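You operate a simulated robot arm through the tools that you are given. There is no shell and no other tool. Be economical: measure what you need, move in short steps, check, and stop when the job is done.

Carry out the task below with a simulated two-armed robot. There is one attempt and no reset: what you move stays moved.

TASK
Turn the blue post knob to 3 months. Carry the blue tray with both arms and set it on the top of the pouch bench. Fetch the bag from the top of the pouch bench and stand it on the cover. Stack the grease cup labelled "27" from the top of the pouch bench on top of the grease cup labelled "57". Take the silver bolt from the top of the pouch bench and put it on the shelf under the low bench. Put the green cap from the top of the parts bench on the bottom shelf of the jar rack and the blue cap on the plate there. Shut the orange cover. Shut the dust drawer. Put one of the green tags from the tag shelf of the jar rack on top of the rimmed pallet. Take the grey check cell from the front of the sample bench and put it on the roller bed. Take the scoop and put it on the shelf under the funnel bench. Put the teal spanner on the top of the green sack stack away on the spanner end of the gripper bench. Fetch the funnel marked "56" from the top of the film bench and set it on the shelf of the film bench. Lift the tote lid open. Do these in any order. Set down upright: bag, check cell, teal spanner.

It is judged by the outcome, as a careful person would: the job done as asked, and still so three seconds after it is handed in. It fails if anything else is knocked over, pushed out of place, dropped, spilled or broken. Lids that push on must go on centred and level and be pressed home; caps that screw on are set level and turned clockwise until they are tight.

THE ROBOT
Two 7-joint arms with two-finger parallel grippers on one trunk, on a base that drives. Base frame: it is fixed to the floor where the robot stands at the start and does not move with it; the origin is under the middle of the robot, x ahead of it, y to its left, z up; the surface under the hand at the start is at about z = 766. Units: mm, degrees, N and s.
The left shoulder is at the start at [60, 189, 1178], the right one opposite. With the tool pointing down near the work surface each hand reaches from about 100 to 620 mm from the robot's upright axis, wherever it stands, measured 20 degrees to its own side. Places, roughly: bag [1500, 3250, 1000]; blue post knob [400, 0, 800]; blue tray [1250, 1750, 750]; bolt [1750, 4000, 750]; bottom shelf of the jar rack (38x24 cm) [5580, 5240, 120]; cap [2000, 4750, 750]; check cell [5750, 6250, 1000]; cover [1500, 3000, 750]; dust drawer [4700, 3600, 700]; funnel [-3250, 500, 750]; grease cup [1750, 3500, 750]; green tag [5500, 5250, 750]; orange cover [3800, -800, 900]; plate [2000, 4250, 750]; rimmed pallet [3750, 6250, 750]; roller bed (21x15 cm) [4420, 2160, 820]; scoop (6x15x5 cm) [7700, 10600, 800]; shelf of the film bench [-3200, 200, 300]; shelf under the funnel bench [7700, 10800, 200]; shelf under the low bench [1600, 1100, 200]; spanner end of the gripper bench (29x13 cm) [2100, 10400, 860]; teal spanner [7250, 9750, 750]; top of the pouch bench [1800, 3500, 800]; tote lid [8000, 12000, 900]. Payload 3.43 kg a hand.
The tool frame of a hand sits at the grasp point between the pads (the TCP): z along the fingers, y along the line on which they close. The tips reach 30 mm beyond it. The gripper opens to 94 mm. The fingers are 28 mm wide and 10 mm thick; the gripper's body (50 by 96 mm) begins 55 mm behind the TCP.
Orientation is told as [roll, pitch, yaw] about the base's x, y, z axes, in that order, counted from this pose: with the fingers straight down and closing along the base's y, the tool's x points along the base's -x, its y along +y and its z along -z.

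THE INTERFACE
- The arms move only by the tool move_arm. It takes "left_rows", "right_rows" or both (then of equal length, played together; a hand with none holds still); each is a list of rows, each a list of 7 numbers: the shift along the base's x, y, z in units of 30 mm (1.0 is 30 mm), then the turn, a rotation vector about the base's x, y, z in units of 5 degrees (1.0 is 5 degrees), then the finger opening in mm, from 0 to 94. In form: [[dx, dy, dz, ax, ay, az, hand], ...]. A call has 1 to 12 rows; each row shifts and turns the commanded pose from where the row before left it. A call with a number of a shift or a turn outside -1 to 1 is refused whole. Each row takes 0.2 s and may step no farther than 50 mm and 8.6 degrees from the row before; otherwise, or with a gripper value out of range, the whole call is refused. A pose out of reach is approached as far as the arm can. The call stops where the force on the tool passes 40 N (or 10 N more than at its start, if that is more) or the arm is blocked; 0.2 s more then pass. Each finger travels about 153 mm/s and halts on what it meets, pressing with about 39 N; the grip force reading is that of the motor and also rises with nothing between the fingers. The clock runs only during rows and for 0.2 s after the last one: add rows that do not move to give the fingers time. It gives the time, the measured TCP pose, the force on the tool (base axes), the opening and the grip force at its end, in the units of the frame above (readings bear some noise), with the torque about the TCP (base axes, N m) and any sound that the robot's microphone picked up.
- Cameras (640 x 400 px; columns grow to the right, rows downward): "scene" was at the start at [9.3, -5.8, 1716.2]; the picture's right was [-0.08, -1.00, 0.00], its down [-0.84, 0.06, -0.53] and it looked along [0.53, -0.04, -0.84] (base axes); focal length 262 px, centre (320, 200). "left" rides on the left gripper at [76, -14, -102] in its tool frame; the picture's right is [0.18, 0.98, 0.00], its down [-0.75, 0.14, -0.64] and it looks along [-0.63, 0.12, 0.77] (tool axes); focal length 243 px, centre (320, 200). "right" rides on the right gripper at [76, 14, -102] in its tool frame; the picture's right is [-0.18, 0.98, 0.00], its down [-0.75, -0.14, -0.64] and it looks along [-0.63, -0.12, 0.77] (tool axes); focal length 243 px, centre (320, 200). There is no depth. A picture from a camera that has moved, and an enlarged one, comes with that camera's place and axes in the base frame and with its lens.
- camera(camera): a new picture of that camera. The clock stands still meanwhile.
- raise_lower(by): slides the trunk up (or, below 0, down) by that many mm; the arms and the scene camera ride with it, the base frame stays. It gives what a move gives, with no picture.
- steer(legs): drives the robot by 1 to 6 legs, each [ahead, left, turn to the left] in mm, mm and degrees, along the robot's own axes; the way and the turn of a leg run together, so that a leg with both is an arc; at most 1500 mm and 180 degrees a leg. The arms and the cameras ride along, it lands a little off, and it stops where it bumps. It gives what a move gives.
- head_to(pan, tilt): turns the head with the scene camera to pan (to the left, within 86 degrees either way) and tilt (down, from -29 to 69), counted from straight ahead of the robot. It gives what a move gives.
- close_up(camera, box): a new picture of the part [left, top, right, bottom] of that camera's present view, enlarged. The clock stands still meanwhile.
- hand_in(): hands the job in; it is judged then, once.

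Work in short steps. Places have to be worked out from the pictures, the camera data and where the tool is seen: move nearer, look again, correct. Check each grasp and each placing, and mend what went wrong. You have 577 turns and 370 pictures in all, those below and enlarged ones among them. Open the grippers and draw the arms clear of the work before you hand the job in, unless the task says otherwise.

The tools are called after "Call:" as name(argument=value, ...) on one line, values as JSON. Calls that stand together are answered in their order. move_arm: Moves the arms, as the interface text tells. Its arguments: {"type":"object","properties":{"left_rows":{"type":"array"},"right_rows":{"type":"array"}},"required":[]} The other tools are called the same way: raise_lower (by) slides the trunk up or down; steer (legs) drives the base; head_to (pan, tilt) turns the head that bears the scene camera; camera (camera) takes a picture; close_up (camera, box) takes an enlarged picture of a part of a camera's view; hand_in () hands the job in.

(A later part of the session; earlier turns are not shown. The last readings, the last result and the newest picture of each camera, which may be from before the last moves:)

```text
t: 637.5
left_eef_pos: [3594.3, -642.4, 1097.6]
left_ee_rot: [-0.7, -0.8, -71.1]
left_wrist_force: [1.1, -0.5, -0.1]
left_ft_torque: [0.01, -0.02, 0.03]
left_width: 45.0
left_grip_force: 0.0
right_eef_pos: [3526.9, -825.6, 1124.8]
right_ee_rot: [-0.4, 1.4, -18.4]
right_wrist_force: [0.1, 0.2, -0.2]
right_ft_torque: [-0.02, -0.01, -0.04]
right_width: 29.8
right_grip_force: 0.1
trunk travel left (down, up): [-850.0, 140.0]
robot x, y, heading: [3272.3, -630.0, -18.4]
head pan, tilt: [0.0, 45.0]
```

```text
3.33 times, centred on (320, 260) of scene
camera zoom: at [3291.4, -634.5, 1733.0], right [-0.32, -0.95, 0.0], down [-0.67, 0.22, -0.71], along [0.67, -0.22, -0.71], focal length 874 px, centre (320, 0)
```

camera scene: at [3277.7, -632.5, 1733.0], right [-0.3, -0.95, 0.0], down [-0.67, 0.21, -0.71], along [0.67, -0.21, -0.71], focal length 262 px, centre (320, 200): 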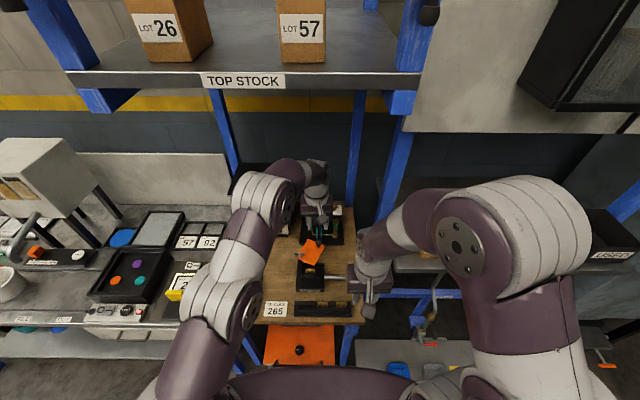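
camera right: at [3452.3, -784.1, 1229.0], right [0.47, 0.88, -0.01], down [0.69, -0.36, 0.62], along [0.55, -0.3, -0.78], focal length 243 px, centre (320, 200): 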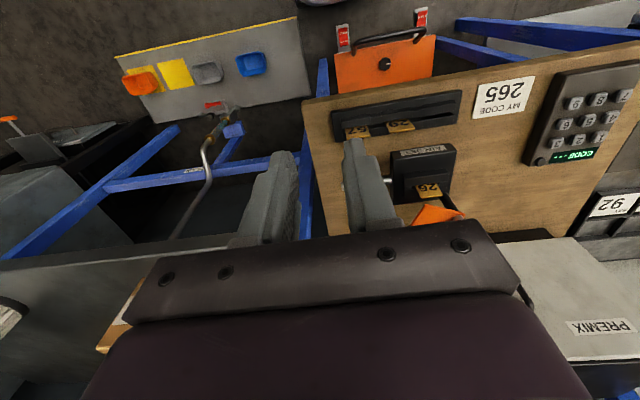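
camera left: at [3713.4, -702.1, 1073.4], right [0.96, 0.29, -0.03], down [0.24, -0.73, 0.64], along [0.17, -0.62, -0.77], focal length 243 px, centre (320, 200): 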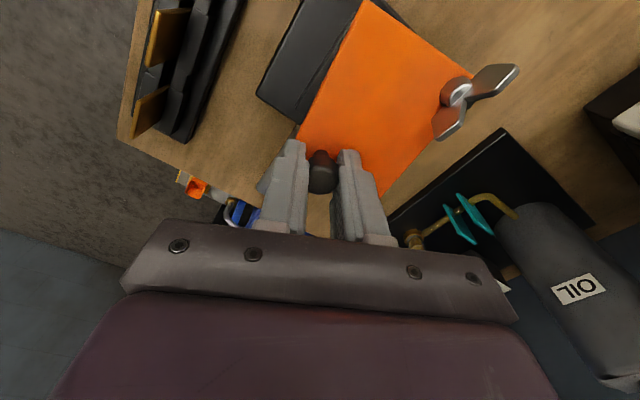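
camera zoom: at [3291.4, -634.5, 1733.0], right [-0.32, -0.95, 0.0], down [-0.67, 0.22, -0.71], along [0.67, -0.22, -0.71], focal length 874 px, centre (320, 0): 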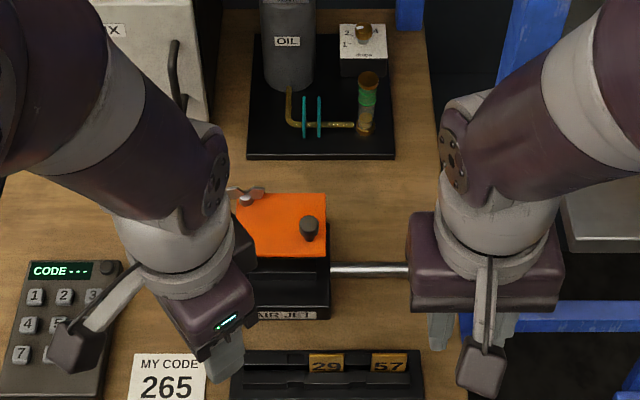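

Cover is shut. Back off, restore the left hand's yaw, and head north toward the far area.

Call:
steer(legs=[[-500, 0, 0], [0, 0, 90]])

Call:
move_arm(left_rows=[[0, 0, 0, 0, 0, 1, 60], [0, 0, 0, 0, 0, 1, 60], [0, 0, 0, 0, 0, 1, 60], [0, 0, 0, 0, 0, 1, 60], [0, 0, 0, 0, 0, 1, 60], [0, 0, 0, 0, 0, 1, 60], [0, 0, 0, 0, 0, 1, 60], [0, 0, 0, 0, 0, 1, 60], [0, 0, 0, 0, 0, 1, 60], [0, 0, 0, 0, 0, 1, 60], [0, 0, 0, 0, 0, 0.5, 60]])

Call:
steer(legs=[[1400, 0, 0], [1400, 0, 0], [1400, 0, 0]])

Call:
head_to(pan=0, tilt=20)

Call:
camera(camera="scene")

```text
t: 644.2
left_eef_pos: [2812.1, -146.5, 1097.6]
left_ee_rot: [-0.7, -0.7, 17.8]
left_wrist_force: [-0.5, -0.1, 0.2]
left_ft_torque: [-0.03, -0.02, 0.02]
left_width: 44.9
left_grip_force: 0.0
right_eef_pos: [2993.1, -217.5, 1125.2]
right_ee_rot: [-0.4, 1.4, 70.7]
right_wrist_force: [-0.6, 0.2, -0.7]
right_ft_torque: [0.02, 0.03, -0.01]
right_width: 30.2
right_grip_force: 0.0
trunk travel left (down, up): [-850.0, 140.0]
robot x, y, heading: [2791.0, -471.1, 71.0]
head pan, tilt: [0.0, 45.0]
```

```text
t: 646.6
left_eef_pos: [2810.9, -145.3, 1098.7]
left_ee_rot: [-0.7, -0.7, 70.4]
left_wrist_force: [0.4, -0.1, -0.4]
left_ft_torque: [0.01, -0.01, 0.01]
left_width: 59.9
left_grip_force: 0.0
right_eef_pos: [2992.1, -216.8, 1125.3]
right_ee_rot: [-0.5, 1.5, 70.7]
right_wrist_force: [1.4, 0.5, 0.0]
right_ft_torque: [0.03, 0.0, -0.01]
right_width: 29.7
right_grip_force: 0.1
trunk travel left (down, up): [-850.0, 140.0]
robot x, y, heading: [2791.0, -467.1, 70.9]
head pan, tilt: [0.0, 45.0]
```

```text
t: 666.9
left_eef_pos: [4212.8, 3844.8, 1098.1]
left_ee_rot: [-0.7, -0.6, 72.1]
left_wrist_force: [-0.2, 0.0, 0.3]
left_ft_torque: [0.0, 0.02, 0.01]
left_width: 59.9
left_grip_force: 0.1
right_eef_pos: [4396.9, 3777.8, 1124.9]
right_ee_rot: [-0.5, 1.4, 72.3]
right_wrist_force: [0.1, 0.3, -0.1]
right_ft_torque: [0.0, 0.03, 0.0]
right_width: 29.7
right_grip_force: 0.0
trunk travel left (down, up): [-850.0, 140.0]
robot x, y, heading: [4203.5, 3515.7, 72.6]
head pan, tilt: [0.0, 45.0]
```

```text
t: 667.8
left_eef_pos: [4213.3, 3844.8, 1098.5]
left_ee_rot: [-0.8, -0.7, 71.9]
left_wrist_force: [-0.4, -0.4, 0.3]
left_ft_torque: [-0.01, -0.02, 0.0]
left_width: 60.1
left_grip_force: 0.0
right_eef_pos: [4397.6, 3778.3, 1125.8]
right_ee_rot: [-0.4, 1.5, 72.2]
right_wrist_force: [0.9, -1.0, -0.5]
right_ft_torque: [0.0, 0.03, -0.02]
right_width: 30.2
right_grip_force: 0.1
trunk travel left (down, up): [-850.0, 140.0]
robot x, y, heading: [4202.5, 3520.9, 72.2]
head pan, tilt: [0.0, 20.0]
```

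```text
165 pictures are left
camera scene: at [4213.1, 3550.8, 1771.5], right [0.95, -0.3, 0.0], down [-0.1, -0.33, -0.94], along [0.29, 0.9, -0.34], focal length 262 px, centre (320, 200)
```

scene: 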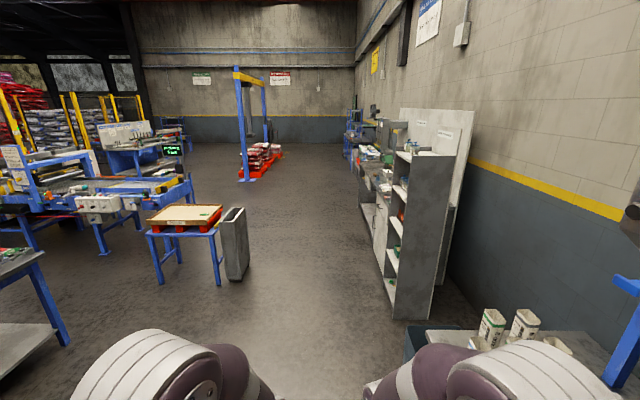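

Path ahead is clear between the pallet bin and the rack. Drive on.

Call:
steer(legs=[[1500, 0, 0], [1500, 0, 1], [1400, 0, 0]])

Call:
camera(camera="scene")

```text
t: 689.0
left_eef_pos: [5475.3, 8097.8, 1097.1]
left_ee_rot: [-0.9, -0.6, 71.1]
left_wrist_force: [0.0, 0.4, 0.0]
left_ft_torque: [-0.01, 0.0, -0.01]
left_width: 60.1
left_grip_force: 0.0
right_eef_pos: [5658.1, 8027.5, 1125.8]
right_ee_rot: [-0.3, 1.3, 71.5]
right_wrist_force: [0.2, 0.7, 0.3]
right_ft_torque: [-0.01, 0.02, -0.02]
right_width: 30.3
right_grip_force: 0.0
trunk travel left (down, up): [-850.0, 140.0]
robot x, y, heading: [5460.2, 7771.8, 71.2]
head pan, tilt: [0.0, 20.0]
```

```text
164 pictures are left
camera scene: at [5471.2, 7804.2, 1771.6], right [0.95, -0.32, 0.0], down [-0.11, -0.32, -0.94], along [0.3, 0.89, -0.34], focal length 262 px, centre (320, 200)
```

scene: 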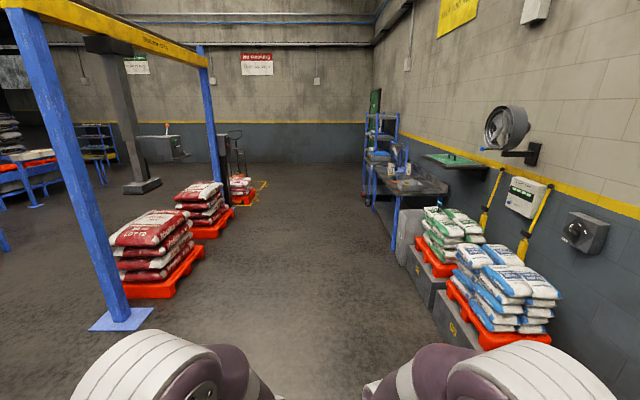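

Call:
close_up(camera="scene", box=[340, 80, 560, 320])

```text
1.67 times, centred on (450, 200) of scene
camera zoom: at [5471.2, 7804.2, 1771.6], right [0.95, -0.32, 0.0], down [-0.11, -0.32, -0.94], along [0.3, 0.89, -0.34], focal length 437 px, centre (103, 200)
```

zoom: 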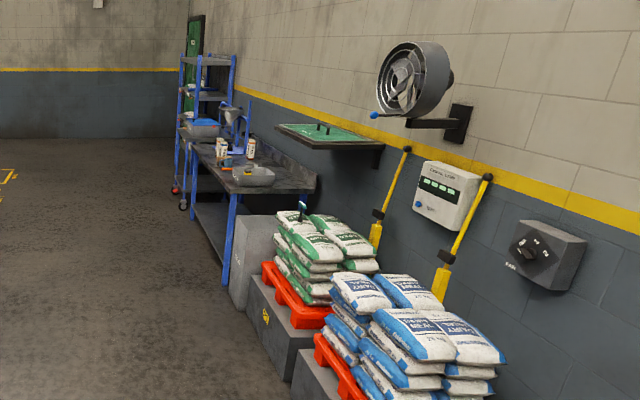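

Teal spanner is on the green stack. Drive there and face it.

Call:
steer(legs=[[1200, -100, 0], [1150, -100, 0], [0, 0, -88]])

Call:
head_to(pan=0, tilt=35)

Call:
camera(camera="scene")

```text
t: 704.2
left_eef_pos: [6662.1, 9981.1, 1097.7]
left_ee_rot: [-0.8, -0.7, -12.0]
left_wrist_force: [-0.1, -0.1, 0.0]
left_ft_torque: [0.02, 0.01, 0.01]
left_width: 60.0
left_grip_force: 0.0
right_eef_pos: [6616.0, 9790.5, 1125.5]
right_ee_rot: [-0.4, 1.6, -11.8]
right_wrist_force: [0.2, 1.3, 0.1]
right_ft_torque: [-0.03, -0.01, -0.04]
right_width: 30.1
right_grip_force: 0.0
trunk travel left (down, up): [-850.0, 140.0]
robot x, y, heading: [6333.5, 9959.5, -11.7]
head pan, tilt: [0.0, 20.0]
```

```text
t: 705.0
left_eef_pos: [6662.0, 9980.0, 1098.3]
left_ee_rot: [-0.8, -0.7, -12.0]
left_wrist_force: [1.4, -0.3, 0.6]
left_ft_torque: [0.01, 0.0, -0.02]
left_width: 60.1
left_grip_force: 0.0
right_eef_pos: [6615.5, 9789.4, 1126.1]
right_ee_rot: [-0.4, 1.5, -11.7]
right_wrist_force: [0.3, 0.2, 0.5]
right_ft_torque: [0.02, 0.0, 0.0]
right_width: 30.3
right_grip_force: 0.0
trunk travel left (down, up): [-850.0, 140.0]
robot x, y, heading: [6336.6, 9956.5, -11.8]
head pan, tilt: [0.0, 35.0]
```

```text
162 pictures are left
camera scene: at [6365.9, 9950.0, 1747.8], right [-0.2, -0.98, 0.0], down [-0.56, 0.12, -0.82], along [0.8, -0.17, -0.57], focal length 262 px, centre (320, 200)
```

scene: 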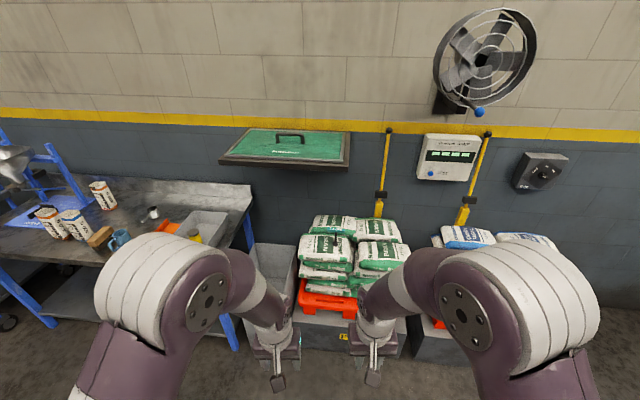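

Call:
close_up(camera="scene", box=[280, 190, 420, 330])

Call:
close_up(camera="scene", box=[0, 130, 260, 340])

```text
2.86 times, centred on (350, 260) of scene
camera zoom: at [6365.9, 9950.0, 1747.8], right [-0.2, -0.98, 0.0], down [-0.56, 0.12, -0.82], along [0.8, -0.17, -0.57], focal length 749 px, centre (234, 29)
```

zoom: 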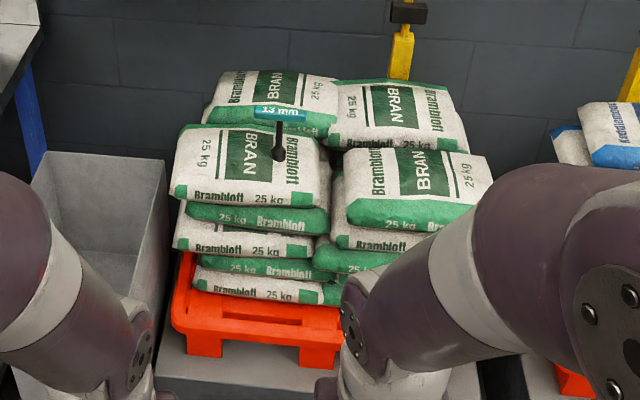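

```text
1.90 times, centred on (130, 235) of scene
camera zoom: at [6365.9, 9950.0, 1747.8], right [-0.2, -0.98, 0.0], down [-0.56, 0.12, -0.82], along [0.8, -0.17, -0.57], focal length 499 px, centre (682, 133)
```

zoom: 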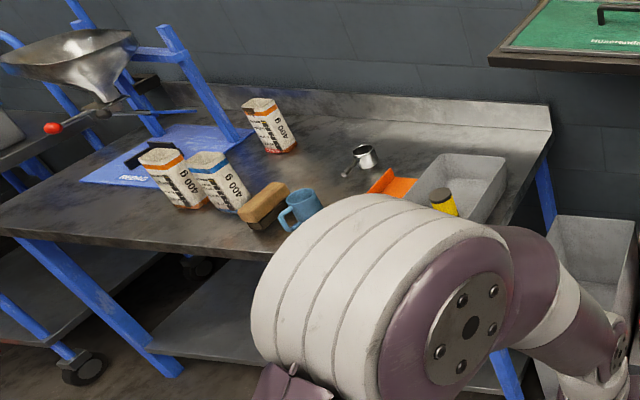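

Spanner ("13 mm", T-bar) stands on the near-left sack at ≈ (7315,9666), top ≈ 885. Approach.

Call:
steer(legs=[[420, 66, -5]])

Call:
head_to(pan=0, tilt=50)

Call:
camera(camera="scene")

Call:
camera(camera="right")

```text
t: 707.6
left_eef_pos: [7089.8, 9907.1, 1098.2]
left_ee_rot: [-0.7, -0.7, -17.4]
left_wrist_force: [0.7, -0.6, -0.2]
left_ft_torque: [-0.03, 0.0, -0.01]
left_width: 60.1
left_grip_force: 0.1
right_eef_pos: [7025.2, 9722.5, 1125.1]
right_ee_rot: [-0.4, 1.4, -17.1]
right_wrist_force: [-0.9, 0.0, -0.2]
right_ft_torque: [0.03, 0.0, -0.03]
right_width: 30.0
right_grip_force: 0.0
trunk travel left (down, up): [-850.0, 140.0]
robot x, y, heading: [6767.9, 9913.0, -17.3]
head pan, tilt: [0.0, 35.0]
```

```text
t: 708.4
left_eef_pos: [7090.9, 9907.1, 1098.7]
left_ee_rot: [-0.8, -0.7, -17.3]
left_wrist_force: [-0.5, 0.5, -0.6]
left_ft_torque: [0.01, 0.0, -0.02]
left_width: 59.8
left_grip_force: 0.0
right_eef_pos: [7025.5, 9722.5, 1125.7]
right_ee_rot: [-0.4, 1.5, -17.1]
right_wrist_force: [0.0, 0.0, 0.1]
right_ft_torque: [-0.01, 0.0, -0.01]
right_width: 29.7
right_grip_force: 0.0
trunk travel left (down, up): [-850.0, 140.0]
robot x, y, heading: [6765.2, 9914.3, -16.9]
head pan, tilt: [0.0, 50.0]
```

```text
159 pictures are left
camera scene: at [6783.1, 9907.9, 1726.1], right [-0.29, -0.96, 0.0], down [-0.73, 0.22, -0.64], along [0.61, -0.19, -0.77], focal length 262 px, centre (320, 200)
```

scene: 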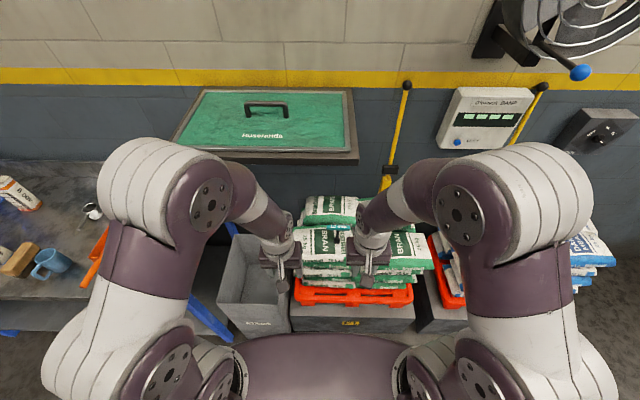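

```text
158 pictures are left
camera right: at [6961.8, 9757.7, 1229.1], right [0.46, 0.89, -0.01], down [0.7, -0.36, 0.62], along [0.55, -0.3, -0.78], focal length 243 px, centre (320, 200)
```

right: 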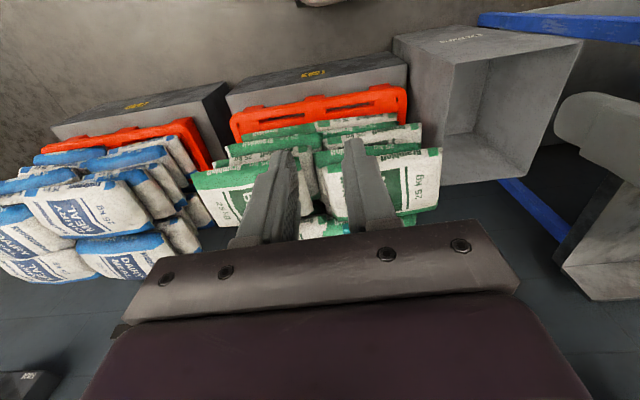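

Spanner is hidden behind the hand; move the right hand forward above it.

Call:
move_arm(right_rows=[[0.95, -0.2, 0, 0, 0, 0, 60], [0.95, -0.2, 0, 0, 0, 0, 60], [0.95, -0.2, 0, 0, 0, 0, 60], [0.95, -0.2, 0, 0, 0, 0, 60], [0.95, -0.2, 0, 0, 0, 0, 60], [0.95, -0.2, 0, 0, -0.3, 0, 60], [0.95, -0.2, 0, 0, 0, 0, 60], [0.95, -0.2, 0, 0, 0, 0, 60], [0, 0, 0, 0, 0, 0, 60]])

Call:
camera(camera="right")

```text
t: 710.2
left_eef_pos: [7087.2, 9907.9, 1098.3]
left_ee_rot: [-0.8, -0.9, -17.4]
left_wrist_force: [-0.6, 1.6, 0.2]
left_ft_torque: [-0.03, 0.0, 0.0]
left_width: 60.0
left_grip_force: 0.0
right_eef_pos: [7233.6, 9678.2, 1128.6]
right_ee_rot: [-0.1, 0.7, -17.4]
right_wrist_force: [-1.4, -0.1, 0.4]
right_ft_torque: [0.01, -0.01, -0.03]
right_width: 59.8
right_grip_force: 0.1
trunk travel left (down, up): [-850.0, 140.0]
robot x, y, heading: [6767.6, 9916.6, -17.1]
head pan, tilt: [0.0, 50.0]
stopped in row 8 (right hand): the force on the tool passed its limit at 99 N (the readings are from after the stop); the commanded pose is now the measured one
```

```text
157 pictures are left
camera right: at [7167.1, 9714.0, 1230.8], right [0.47, 0.88, 0.0], down [0.69, -0.36, 0.63], along [0.56, -0.3, -0.77], focal length 243 px, centre (320, 200)
```

right: 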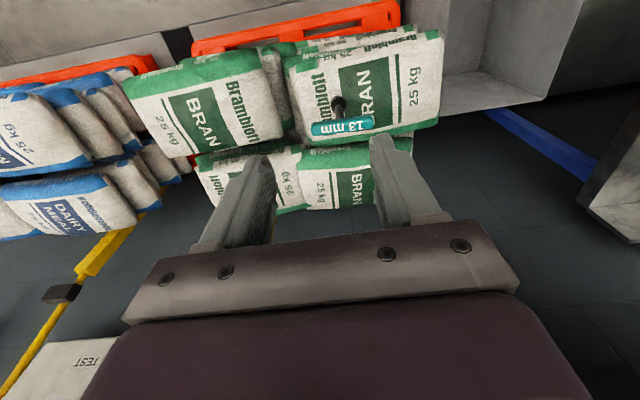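

Something hit at 99 N. Look at the scene.

Call:
camera(camera="scene")

```text
156 pictures are left
camera scene: at [6777.2, 9909.5, 1726.1], right [-0.29, -0.96, 0.0], down [-0.73, 0.22, -0.65], along [0.62, -0.19, -0.76], focal length 262 px, centre (320, 200)
```

scene: 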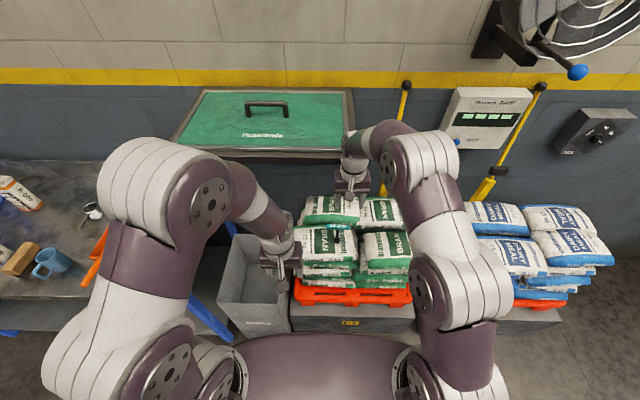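

The wrist met the wall shelf (z≈1200) near the sacks. Retreat, lower the trunk, and turn the right hand 90° so the fingers close across the T-bar.

Call:
move_arm(right_rows=[[-0.9, 0.1, 0, 0, 0, 0, 60], [-0.9, 0.1, 0, 0, 0, 0, 60], [-0.9, 0.1, 0, 0, 0, 0, 60], [-0.9, 0.1, 0, 0, 0, 0, 60], [-0.9, 0.1, 0, 0, 0, 0, 60]])

Call:
raise_lower(by=-150)

Call:
move_arm(right_rows=[[0, 0, 0, 0, 0, 1, 60], [0, 0, 0, 0, 0, 1, 60], [0, 0, 0, 0, 0, 1, 60], [0, 0, 0, 0, 0, 1, 60], [0, 0, 0, 0, 0, 1, 60], [0, 0, 0, 0, 0, 1, 60], [0, 0, 0, 0, 0, 1, 60], [0, 0, 0, 0, 0, 1, 60], [0, 0, 0, 0, 0, 1, 60], [0, 0, 0, 0, 0, 1, 60], [0, 0, 0, 0, 0, 1, 60], [0, 0, 0, 0, 0, 1, 60]])

Call:
move_arm(right_rows=[[0, 0, 0, 0, 0, 1, 60], [0, 0, 0, 0, 0, 1, 60], [0, 0, 0, 0, 0, 1, 60], [0, 0, 0, 0, 0, 1, 60], [0, 0, 0, 0, 0, 1, 60], [0, 0, 0, 0, 0, 1, 60]])

Call:
camera(camera="scene")

Call:
camera(camera="right")

```text
t: 711.4
left_eef_pos: [7090.4, 9906.7, 1098.2]
left_ee_rot: [-0.8, -0.8, -17.4]
left_wrist_force: [-0.6, 0.0, 0.4]
left_ft_torque: [-0.03, -0.03, -0.04]
left_width: 59.9
left_grip_force: 0.1
right_eef_pos: [7102.8, 9691.6, 1128.3]
right_ee_rot: [0.0, 0.9, -17.4]
right_wrist_force: [-0.1, -0.7, 0.0]
right_ft_torque: [0.0, -0.02, -0.01]
right_width: 59.9
right_grip_force: 0.0
trunk travel left (down, up): [-850.0, 140.0]
robot x, y, heading: [6766.8, 9913.2, -17.3]
head pan, tilt: [0.0, 50.0]
```

```text
t: 713.1
left_eef_pos: [7091.1, 9907.1, 947.1]
left_ee_rot: [-0.8, -0.7, -17.4]
left_wrist_force: [-0.4, 0.2, 0.1]
left_ft_torque: [0.02, 0.06, 0.0]
left_width: 59.9
left_grip_force: 0.0
right_eef_pos: [7103.5, 9691.2, 977.8]
right_ee_rot: [0.0, 0.9, -17.4]
right_wrist_force: [-0.3, 1.3, 0.3]
right_ft_torque: [0.02, -0.05, 0.01]
right_width: 60.2
right_grip_force: 0.0
trunk travel left (down, up): [-700.0, 290.0]
robot x, y, heading: [6765.3, 9915.0, -17.1]
head pan, tilt: [0.0, 50.0]
```

```text
t: 715.7
left_eef_pos: [7091.0, 9908.4, 946.4]
left_ee_rot: [-0.7, -0.7, -17.4]
left_wrist_force: [0.2, 0.6, 0.4]
left_ft_torque: [0.01, -0.01, 0.01]
left_width: 60.1
left_grip_force: 0.1
right_eef_pos: [7102.9, 9691.0, 978.2]
right_ee_rot: [0.0, 0.9, 42.9]
right_wrist_force: [1.0, -0.2, 0.0]
right_ft_torque: [0.03, 0.01, 0.0]
right_width: 59.9
right_grip_force: 0.0
trunk travel left (down, up): [-700.0, 290.0]
robot x, y, heading: [6765.5, 9912.4, -17.3]
head pan, tilt: [0.0, 50.0]
```

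```text
t: 717.1
left_eef_pos: [7091.0, 9907.0, 947.7]
left_ee_rot: [-0.8, -0.7, -17.4]
left_wrist_force: [-0.2, -0.3, -0.2]
left_ft_torque: [0.0, -0.01, 0.0]
left_width: 60.0
left_grip_force: 0.2
right_eef_pos: [7103.4, 9691.0, 978.6]
right_ee_rot: [0.0, 0.9, 72.7]
right_wrist_force: [0.3, 0.1, 0.3]
right_ft_torque: [0.03, -0.01, -0.01]
right_width: 60.2
right_grip_force: 0.1
trunk travel left (down, up): [-700.0, 290.0]
robot x, y, heading: [6762.2, 9915.2, -17.2]
head pan, tilt: [0.0, 50.0]
```

```text
155 pictures are left
camera scene: at [6782.3, 9908.0, 1576.0], right [-0.29, -0.96, 0.0], down [-0.73, 0.22, -0.64], along [0.61, -0.19, -0.77], focal length 262 px, centre (320, 200)
```

scene: 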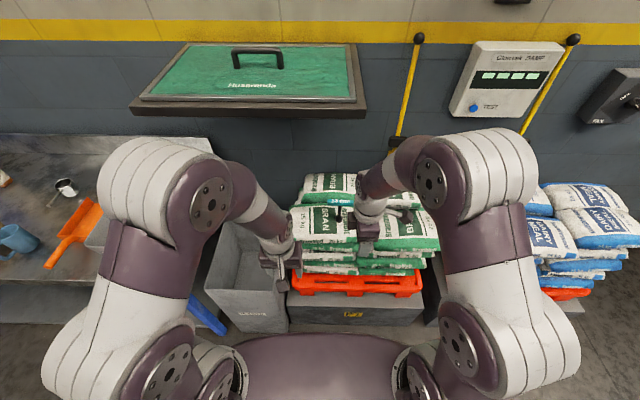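

```text
154 pictures are left
camera right: at [7069.0, 9623.5, 1081.7], right [-0.88, 0.47, 0.0], down [0.36, 0.69, 0.63], along [0.3, 0.56, -0.78], focal length 243 px, centre (320, 200)
```

right: 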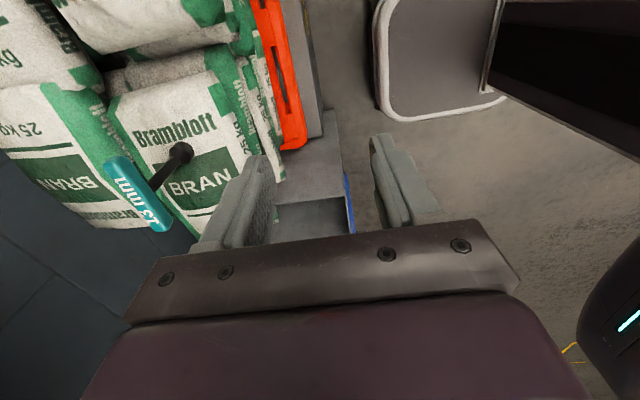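

T-bar ≈ (7304,9673,884), along ~67°. Move over it at z≈955.

Call:
move_arm(right_rows=[[0.957, -0.086, -0.1, 0, 0, -1, 60], [0.957, -0.086, -0.1, 0, 0, 0, 60], [0.957, -0.086, -0.1, 0, 0, 0, 60], [0.957, -0.086, -0.1, 0, 0, 0, 60], [0.957, -0.086, -0.1, 0, 0, 0, 60], [0.957, -0.086, -0.1, 0, 0, 0, 60], [0.957, -0.086, -0.1, 0, 0, 0, 60], [0, 0, 0, 0, 0, 0, 60]])

Call:
camera(camera="right")

Call:
camera(camera="scene")

```text
t: 718.9
left_eef_pos: [7090.2, 9907.5, 948.7]
left_ee_rot: [-0.8, -0.6, -17.4]
left_wrist_force: [-0.2, 0.1, -0.9]
left_ft_torque: [-0.04, -0.04, 0.01]
left_width: 60.1
left_grip_force: 0.0
right_eef_pos: [7288.1, 9673.3, 947.8]
right_ee_rot: [0.0, 0.9, 67.7]
right_wrist_force: [0.4, 1.2, -0.4]
right_ft_torque: [-0.01, -0.02, -0.01]
right_width: 59.8
right_grip_force: 0.0
right hand out of reach, approached as far as the arm can: row 7
trunk travel left (down, up): [-700.0, 290.0]
robot x, y, heading: [6765.2, 9912.1, -16.9]
head pan, tilt: [0.0, 50.0]
```

```text
153 pictures are left
camera right: at [7247.5, 9610.5, 1051.9], right [-0.84, 0.54, 0.0], down [0.42, 0.65, 0.63], along [0.35, 0.53, -0.78], focal length 243 px, centre (320, 200)
```

right: 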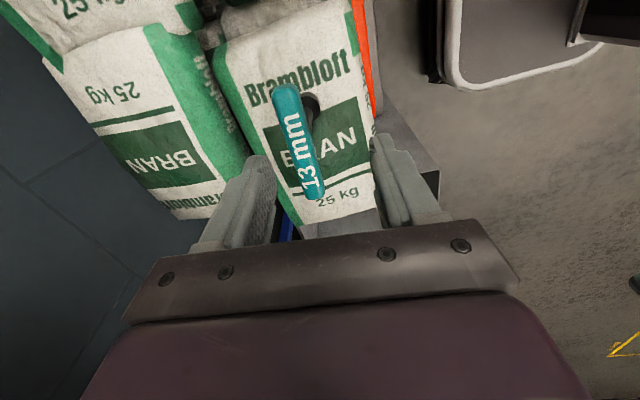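

```text
152 pictures are left
camera scene: at [6781.5, 9908.3, 1576.1], right [-0.29, -0.96, 0.0], down [-0.73, 0.22, -0.64], along [0.61, -0.19, -0.77], focal length 262 px, centre (320, 200)
```

scene: 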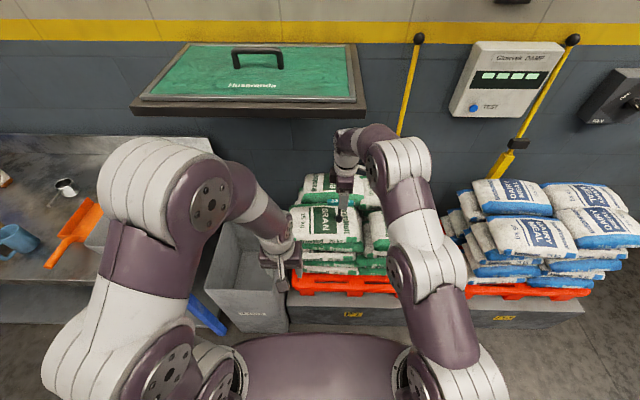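

Need ~16 mm more forward; nudge the base 18 mm.

Call:
steer(legs=[[20, 0, 0]])

Call:
camera(camera="right")

```text
t: 719.7
left_eef_pos: [7108.2, 9902.2, 947.8]
left_ee_rot: [-0.9, -0.8, -17.4]
left_wrist_force: [0.1, -0.1, -1.1]
left_ft_torque: [-0.03, -0.01, 0.02]
left_width: 59.9
left_grip_force: 0.1
right_eef_pos: [7306.7, 9667.9, 950.0]
right_ee_rot: [-0.2, 0.9, 67.7]
right_wrist_force: [-0.1, 0.1, 0.0]
right_ft_torque: [-0.04, 0.0, -0.01]
right_width: 60.2
right_grip_force: 0.0
trunk travel left (down, up): [-700.0, 290.0]
robot x, y, heading: [6783.3, 9908.0, -16.9]
head pan, tilt: [0.0, 50.0]
```

```text
151 pictures are left
camera right: at [7265.6, 9605.4, 1052.9], right [-0.84, 0.54, -0.01], down [0.42, 0.65, 0.63], along [0.35, 0.53, -0.78], focal length 243 px, centre (320, 200)
```

right: 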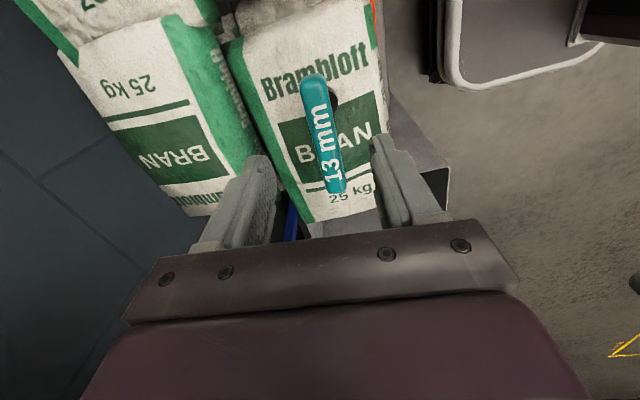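

Aligned. Descend so the bar lies between the pads and close.

Call:
move_arm(right_rows=[[0, 0.05, -0.9, 0, 0, 0, 60], [0, 0, -0.9, 0, 0, 0, 60], [0, 0, -0.5, 0, 0, 0, 60], [0, 0, 0, 0, 0, 0, 60]])

Call:
camera(camera="right")

```text
t: 720.7
left_eef_pos: [7109.0, 9901.7, 948.4]
left_ee_rot: [-0.8, -0.6, -17.3]
left_wrist_force: [0.5, 0.2, -0.2]
left_ft_torque: [0.03, 0.0, -0.02]
left_width: 59.9
left_grip_force: 0.0
right_eef_pos: [7307.2, 9672.5, 881.5]
right_ee_rot: [-0.1, 0.9, 67.7]
right_wrist_force: [-0.2, 0.2, -0.5]
right_ft_torque: [0.02, 0.0, 0.0]
right_width: 59.8
right_grip_force: 0.1
trunk travel left (down, up): [-700.0, 290.0]
robot x, y, heading: [6784.8, 9905.9, -17.0]
head pan, tilt: [0.0, 50.0]
```

```text
150 pictures are left
camera right: at [7267.5, 9607.6, 983.7], right [-0.84, 0.54, 0.0], down [0.42, 0.65, 0.63], along [0.35, 0.53, -0.78], focal length 243 px, centre (320, 200)
```

right: 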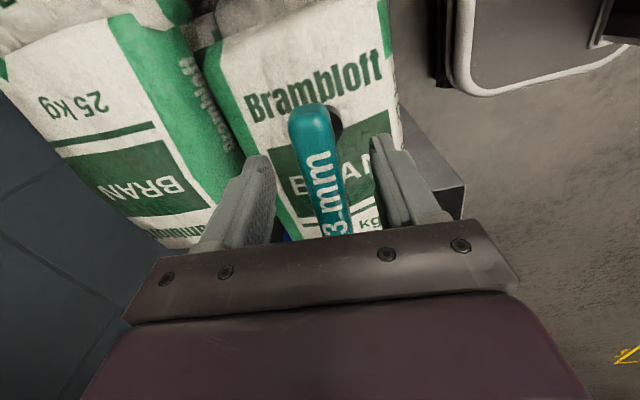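

Close on the bar (raise 6 mm first).

Call:
move_arm(right_rows=[[0, 0, 0.2, 0, 0, 0, 60], [0, 0, 0, 0, 0, 0, 8], [0, 0, 0, 0, 0, 0, 8], [0, 0, 0, 0, 0, 0, 8]])

Call:
camera(camera="right")

```text
t: 721.7
left_eef_pos: [7109.9, 9901.8, 947.9]
left_ee_rot: [-0.8, -0.7, -17.3]
left_wrist_force: [0.6, -0.5, -0.1]
left_ft_torque: [0.03, 0.01, 0.0]
left_width: 60.1
left_grip_force: 0.0
right_eef_pos: [7308.4, 9671.4, 885.3]
right_ee_rot: [0.1, 0.9, 67.7]
right_wrist_force: [-0.9, 0.7, 0.4]
right_ft_torque: [0.03, 0.04, 0.01]
right_width: 22.0
right_grip_force: 39.1
trunk travel left (down, up): [-700.0, 290.0]
robot x, y, heading: [6781.4, 9910.2, -17.0]
head pan, tilt: [0.0, 50.0]
```

```text
149 pictures are left
camera right: at [7267.6, 9607.9, 989.4], right [-0.84, 0.54, 0.0], down [0.42, 0.65, 0.63], along [0.34, 0.53, -0.78], focal length 243 px, centre (320, 200)
```

right: 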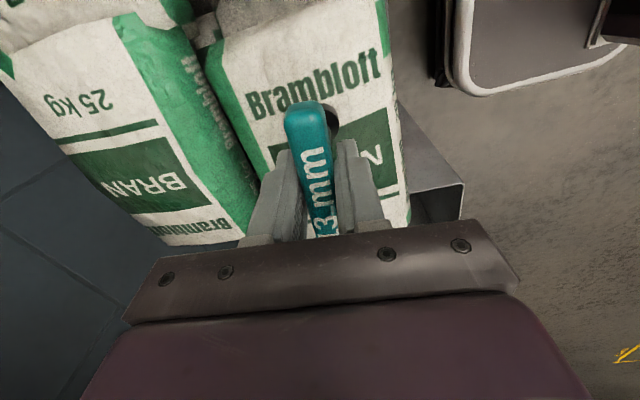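

Held (22 mm). Lift 50 mm, then retract.

Call:
move_arm(right_rows=[[0, 0, 0.8, 0, 0, 0, 8], [0, 0, 0.8, 0, 0, 0, 8], [-0.9, 0.2, 0.2, 0, 0, 0, 8], [-0.9, 0.2, 0.5, 0, 0, 0, 8], [-0.9, 0.2, 0.5, 0, 0, 0, 8], [-0.9, 0.2, 0.5, 0, 0, 0, 8], [-0.9, 0.2, 0.5, 0, 0, 0, 8], [-0.9, 0.2, 0.5, 0, 0, 0, 8]])

Call:
camera(camera="right")

Call:
steer(legs=[[-400, 0, 0]])

Call:
raise_lower(by=150)

Call:
steer(legs=[[0, 750, 0]])

Call:
head_to(pan=0, tilt=40)

Call:
camera(camera="scene")

```text
t: 723.5
left_eef_pos: [7108.6, 9901.1, 948.2]
left_ee_rot: [-0.7, -0.8, -17.3]
left_wrist_force: [0.2, 0.3, -1.0]
left_ft_torque: [-0.02, -0.03, 0.01]
left_width: 60.0
left_grip_force: 0.1
right_eef_pos: [7141.2, 9704.6, 1013.9]
right_ee_rot: [-0.1, 0.8, 67.8]
right_wrist_force: [0.3, 0.1, -2.2]
right_ft_torque: [0.0, -0.02, -0.02]
right_width: 22.2
right_grip_force: 39.8
trunk travel left (down, up): [-700.0, 290.0]
robot x, y, heading: [6789.0, 9908.1, -17.0]
head pan, tilt: [0.0, 50.0]
```

```text
148 pictures are left
camera right: at [7100.7, 9640.9, 1117.3], right [-0.84, 0.54, 0.0], down [0.42, 0.65, 0.63], along [0.35, 0.53, -0.78], focal length 243 px, centre (320, 200)
```

right: 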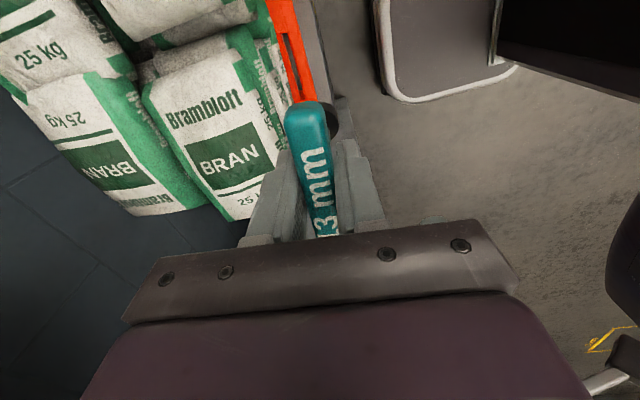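

```text
t: 725.9
left_eef_pos: [6743.8, 10013.1, 947.5]
left_ee_rot: [-0.9, -0.7, -17.6]
left_wrist_force: [0.6, 0.1, -0.9]
left_ft_torque: [0.02, -0.04, -0.01]
left_width: 59.9
left_grip_force: 0.0
right_eef_pos: [6777.3, 9815.1, 1013.8]
right_ee_rot: [0.0, 0.8, 67.5]
right_wrist_force: [-0.1, -0.3, -2.6]
right_ft_torque: [0.01, -0.01, 0.05]
right_width: 22.4
right_grip_force: 38.7
trunk travel left (down, up): [-700.0, 290.0]
robot x, y, heading: [6418.9, 10015.8, -17.0]
head pan, tilt: [0.0, 50.0]
```

```text
t: 727.7
left_eef_pos: [6743.8, 10012.2, 1097.5]
left_ee_rot: [-0.8, -0.7, -17.6]
left_wrist_force: [-0.4, -0.7, -0.3]
left_ft_torque: [0.01, 0.0, 0.01]
left_width: 59.8
left_grip_force: 0.0
right_eef_pos: [6776.9, 9814.8, 1164.9]
right_ee_rot: [0.0, 0.9, 67.5]
right_wrist_force: [0.2, -0.4, -2.5]
right_ft_torque: [-0.02, -0.04, 0.01]
right_width: 22.1
right_grip_force: 38.9
trunk travel left (down, up): [-850.0, 140.0]
robot x, y, heading: [6418.4, 10016.8, -17.1]
head pan, tilt: [0.0, 50.0]
```

```text
t: 731.7
left_eef_pos: [6968.0, 10728.8, 1097.8]
left_ee_rot: [-0.7, -0.8, -17.8]
left_wrist_force: [-0.6, 0.6, -0.4]
left_ft_torque: [-0.02, 0.02, 0.01]
left_width: 60.2
left_grip_force: 0.0
right_eef_pos: [6998.3, 10531.4, 1165.2]
right_ee_rot: [-0.1, 1.0, 67.2]
right_wrist_force: [0.6, -0.7, -2.1]
right_ft_torque: [0.01, -0.02, -0.01]
right_width: 22.1
right_grip_force: 39.0
trunk travel left (down, up): [-850.0, 140.0]
robot x, y, heading: [6645.7, 10735.0, -17.6]
head pan, tilt: [0.0, 50.0]
```

```text
t: 732.5
left_eef_pos: [6968.0, 10730.4, 1099.1]
left_ee_rot: [-0.8, -0.7, -17.7]
left_wrist_force: [-0.7, 0.4, 0.8]
left_ft_torque: [-0.01, 0.01, 0.03]
left_width: 59.9
left_grip_force: 0.1
right_eef_pos: [6999.2, 10531.6, 1164.0]
right_ee_rot: [0.0, 0.9, 67.3]
right_wrist_force: [0.3, -0.1, -1.2]
right_ft_torque: [-0.02, 0.0, 0.03]
right_width: 22.2
right_grip_force: 39.2
trunk travel left (down, up): [-850.0, 140.0]
robot x, y, heading: [6642.0, 10742.3, -17.1]
head pan, tilt: [0.0, 40.0]
```

```text
147 pictures are left
camera scene: at [6667.6, 10730.1, 1740.1], right [-0.3, -0.95, 0.0], down [-0.61, 0.19, -0.77], along [0.73, -0.23, -0.64], focal length 262 px, centre (320, 200)
```

scene: 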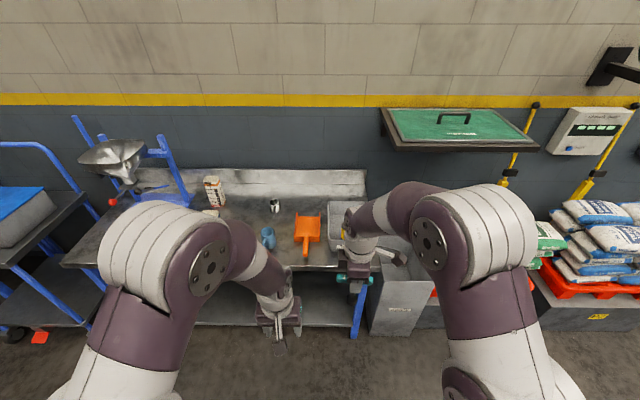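

Call:
close_up(camera="scene", box=[180, 160, 380, 300])

```text
2.86 times, centred on (280, 230) of scene
camera zoom: at [6667.6, 10730.1, 1740.1], right [-0.3, -0.95, 0.0], down [-0.61, 0.19, -0.77], along [0.73, -0.23, -0.64], focal length 749 px, centre (434, 114)
```

zoom: 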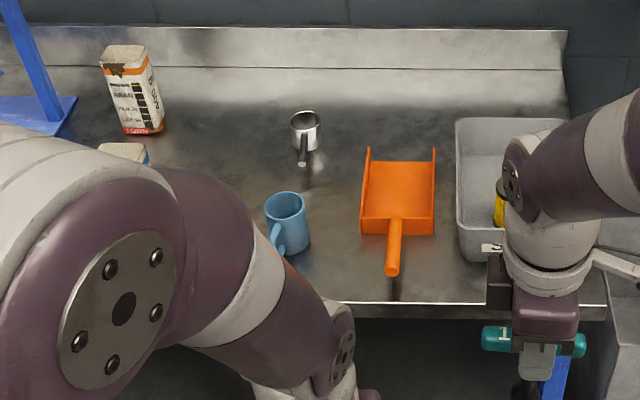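

The scoop is the metal cup with the handle (7740,10645). Drive in front of it.

Call:
steer(legs=[[370, 70, 0]])

Call:
head_to(pan=0, tilt=50)

Call:
camera(camera="scene")

Call:
camera(camera="left")

```text
t: 734.9
left_eef_pos: [7345.5, 10683.5, 1098.1]
left_ee_rot: [-0.8, -0.7, -17.7]
left_wrist_force: [0.3, -0.5, 0.0]
left_ft_torque: [0.0, 0.01, -0.01]
left_width: 60.2
left_grip_force: 0.0
right_eef_pos: [7376.6, 10485.8, 1163.7]
right_ee_rot: [0.0, 0.9, 67.4]
right_wrist_force: [0.1, 0.5, -1.9]
right_ft_torque: [0.0, 0.0, 0.04]
right_width: 22.1
right_grip_force: 39.2
trunk travel left (down, up): [-850.0, 140.0]
robot x, y, heading: [7020.0, 10692.4, -17.3]
head pan, tilt: [0.0, 40.0]
```

```text
t: 735.6
left_eef_pos: [7346.4, 10683.2, 1097.3]
left_ee_rot: [-0.8, -0.6, -17.5]
left_wrist_force: [0.7, -0.2, -0.4]
left_ft_torque: [0.01, 0.04, -0.01]
left_width: 60.0
left_grip_force: 0.0
right_eef_pos: [7378.9, 10487.0, 1163.3]
right_ee_rot: [0.0, 0.9, 67.3]
right_wrist_force: [0.7, 0.6, -1.9]
right_ft_torque: [0.02, 0.05, -0.01]
right_width: 21.8
right_grip_force: 39.1
trunk travel left (down, up): [-850.0, 140.0]
robot x, y, heading: [7021.7, 10693.6, -17.3]
head pan, tilt: [0.0, 50.0]
```

```text
145 pictures are left
camera scene: at [7038.8, 10686.3, 1726.1], right [-0.3, -0.95, 0.0], down [-0.73, 0.23, -0.64], along [0.61, -0.19, -0.77], focal length 262 px, centre (320, 200)
```

scene: 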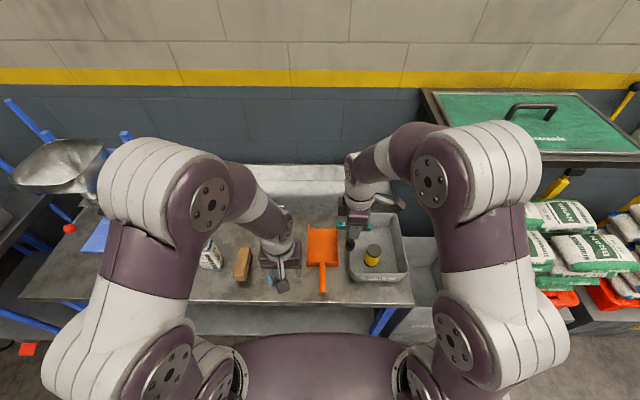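

```text
144 pictures are left
camera left: at [7268.9, 10694.6, 1198.8], right [0.12, 0.99, -0.02], down [0.76, -0.08, 0.65], along [0.64, -0.09, -0.76], focal length 243 px, centre (320, 200)
```

left: 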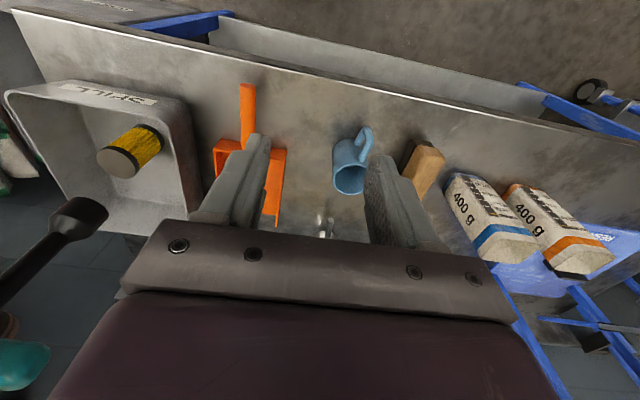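

Handle end at about (7628,10650). Move the left hand forward with a 25° forward tilt and look.

Call:
move_arm(left_rows=[[0.87, -0.1, -0.3, 0, 0, 0, 50], [0.87, -0.1, -0.3, 0, 0, 0, 50], [0.87, -0.1, -0.3, 0, 0, 0, 50], [0.87, -0.1, -0.4, -0.297, -0.955, 0, 50], [0.87, -0.1, -0.4, -0.297, -0.955, 0, 50], [0.87, -0.1, -0.4, -0.297, -0.955, 0, 50], [0.87, -0.1, -0.5, -0.297, -0.955, 0, 50], [0.87, -0.1, -0.5, -0.297, -0.955, 0, 50], [0, 0, 0, 0, 0, 0, 50]])

Call:
camera(camera="left")

```text
t: 737.6
left_eef_pos: [7554.7, 10660.0, 1002.9]
left_ee_rot: [-0.6, -25.7, -17.6]
left_wrist_force: [-0.1, 0.1, 0.1]
left_ft_torque: [-0.04, 0.01, -0.02]
left_width: 49.9
left_grip_force: 0.0
right_eef_pos: [7378.1, 10487.3, 1163.1]
right_ee_rot: [0.0, 0.8, 67.5]
right_wrist_force: [-0.1, -0.2, -1.8]
right_ft_torque: [0.02, -0.04, 0.02]
right_width: 22.0
right_grip_force: 38.7
trunk travel left (down, up): [-850.0, 140.0]
robot x, y, heading: [7022.4, 10691.6, -17.4]
head pan, tilt: [0.0, 50.0]
```

```text
143 pictures are left
camera left: at [7442.0, 10680.8, 1061.7], right [0.14, 0.99, -0.09], down [0.43, 0.02, 0.9], along [0.89, -0.17, -0.42], focal length 243 px, centre (320, 200)
```

left: 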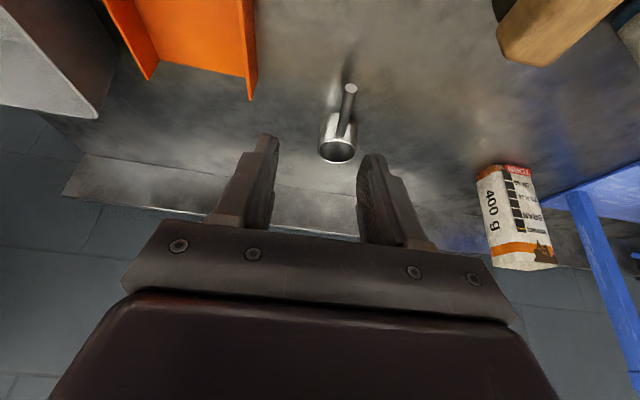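

Handle runs from (7627,10665,845) to the cup at (7725,10646). Move above the handle and lower partway.

Call:
move_arm(left_rows=[[0.84, -0.01, -0.5, 0, 0, 0, 50], [0.84, -0.01, -0.6, -0.297, -0.955, 0, 50], [0.84, -0.01, -0.6, -0.297, -0.955, 0, 50], [0.84, -0.01, -0.6, 0, 0, 0, 50], [0, 0, -0.6, 0, 0, 0, 50], [0, 0, -0.6, 0, 0, 0, 50], [0, 0, 0, 0, 0, 0, 50]])

Call:
camera(camera="left")

Call:
camera(camera="scene")

```text
t: 739.2
left_eef_pos: [7656.6, 10660.1, 898.6]
left_ee_rot: [-0.5, -35.7, -17.7]
left_wrist_force: [0.4, -0.7, -0.6]
left_ft_torque: [0.02, 0.0, -0.01]
left_width: 50.2
left_grip_force: 0.0
right_eef_pos: [7378.0, 10486.3, 1164.3]
right_ee_rot: [0.0, 1.0, 67.5]
right_wrist_force: [-1.1, 1.3, -2.2]
right_ft_torque: [0.01, -0.01, 0.0]
right_width: 22.1
right_grip_force: 38.8
trunk travel left (down, up): [-850.0, 140.0]
robot x, y, heading: [7019.2, 10693.1, -17.3]
head pan, tilt: [0.0, 50.0]
```

```text
142 pictures are left
camera left: at [7537.1, 10684.0, 937.0], right [0.16, 0.98, -0.11], down [0.27, 0.07, 0.96], along [0.95, -0.19, -0.26], focal length 243 px, centre (320, 200)
```

left: 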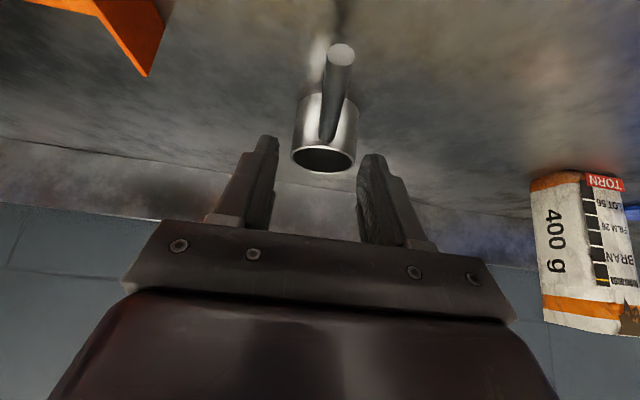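

```text
141 pictures are left
camera scene: at [7038.6, 10686.2, 1726.0], right [-0.3, -0.95, 0.0], down [-0.73, 0.23, -0.64], along [0.61, -0.19, -0.77], focal length 262 px, centre (320, 200)
```

scene: 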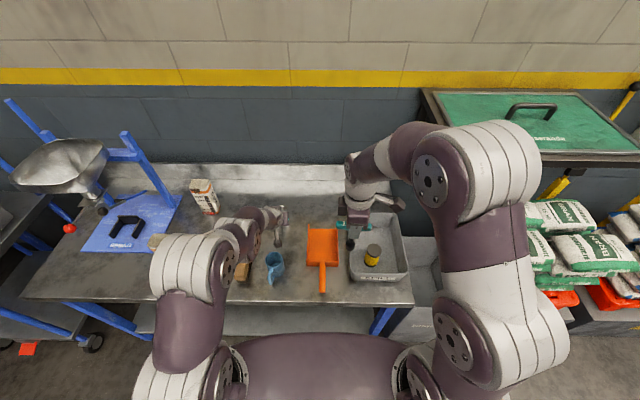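

Aligned above the handle; lower 55 mm and close.

Call:
move_arm(left_rows=[[0, 0.03, -0.7, 0, 0, 0, 50], [0, 0, -0.7, 0, 0, 0, 50], [0, 0, -0.45, 0, 0, 0, 50], [0, 0, 0, 0, 0, 0, 50]])

Call:
camera(camera="left")

```text
t: 740.0
left_eef_pos: [7663.5, 10657.8, 860.1]
left_ee_rot: [-0.6, -37.0, -17.6]
left_wrist_force: [0.2, -0.3, 18.8]
left_ft_torque: [0.66, 2.64, 0.12]
left_width: 50.1
left_grip_force: 0.0
right_eef_pos: [7375.5, 10485.8, 1164.0]
right_ee_rot: [-0.2, 0.8, 67.3]
right_wrist_force: [-0.2, 0.1, -3.0]
right_ft_torque: [-0.01, 0.02, -0.03]
right_width: 21.8
right_grip_force: 39.3
trunk travel left (down, up): [-850.0, 140.0]
robot x, y, heading: [7020.8, 10690.3, -17.7]
head pan, tilt: [0.0, 50.0]
stopped in row 3 (left hand): the force on the tool passed its limit at 50 N (the readings are from after the stop); the commanded pose is now the measured one
```

```text
140 pictures are left
camera left: at [7543.3, 10681.5, 894.9], right [0.16, 0.98, -0.12], down [0.25, 0.08, 0.97], along [0.95, -0.19, -0.23], focal length 243 px, centre (320, 200)
```

left: 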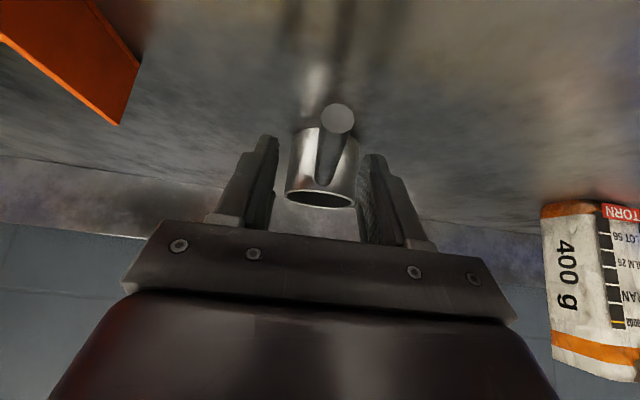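

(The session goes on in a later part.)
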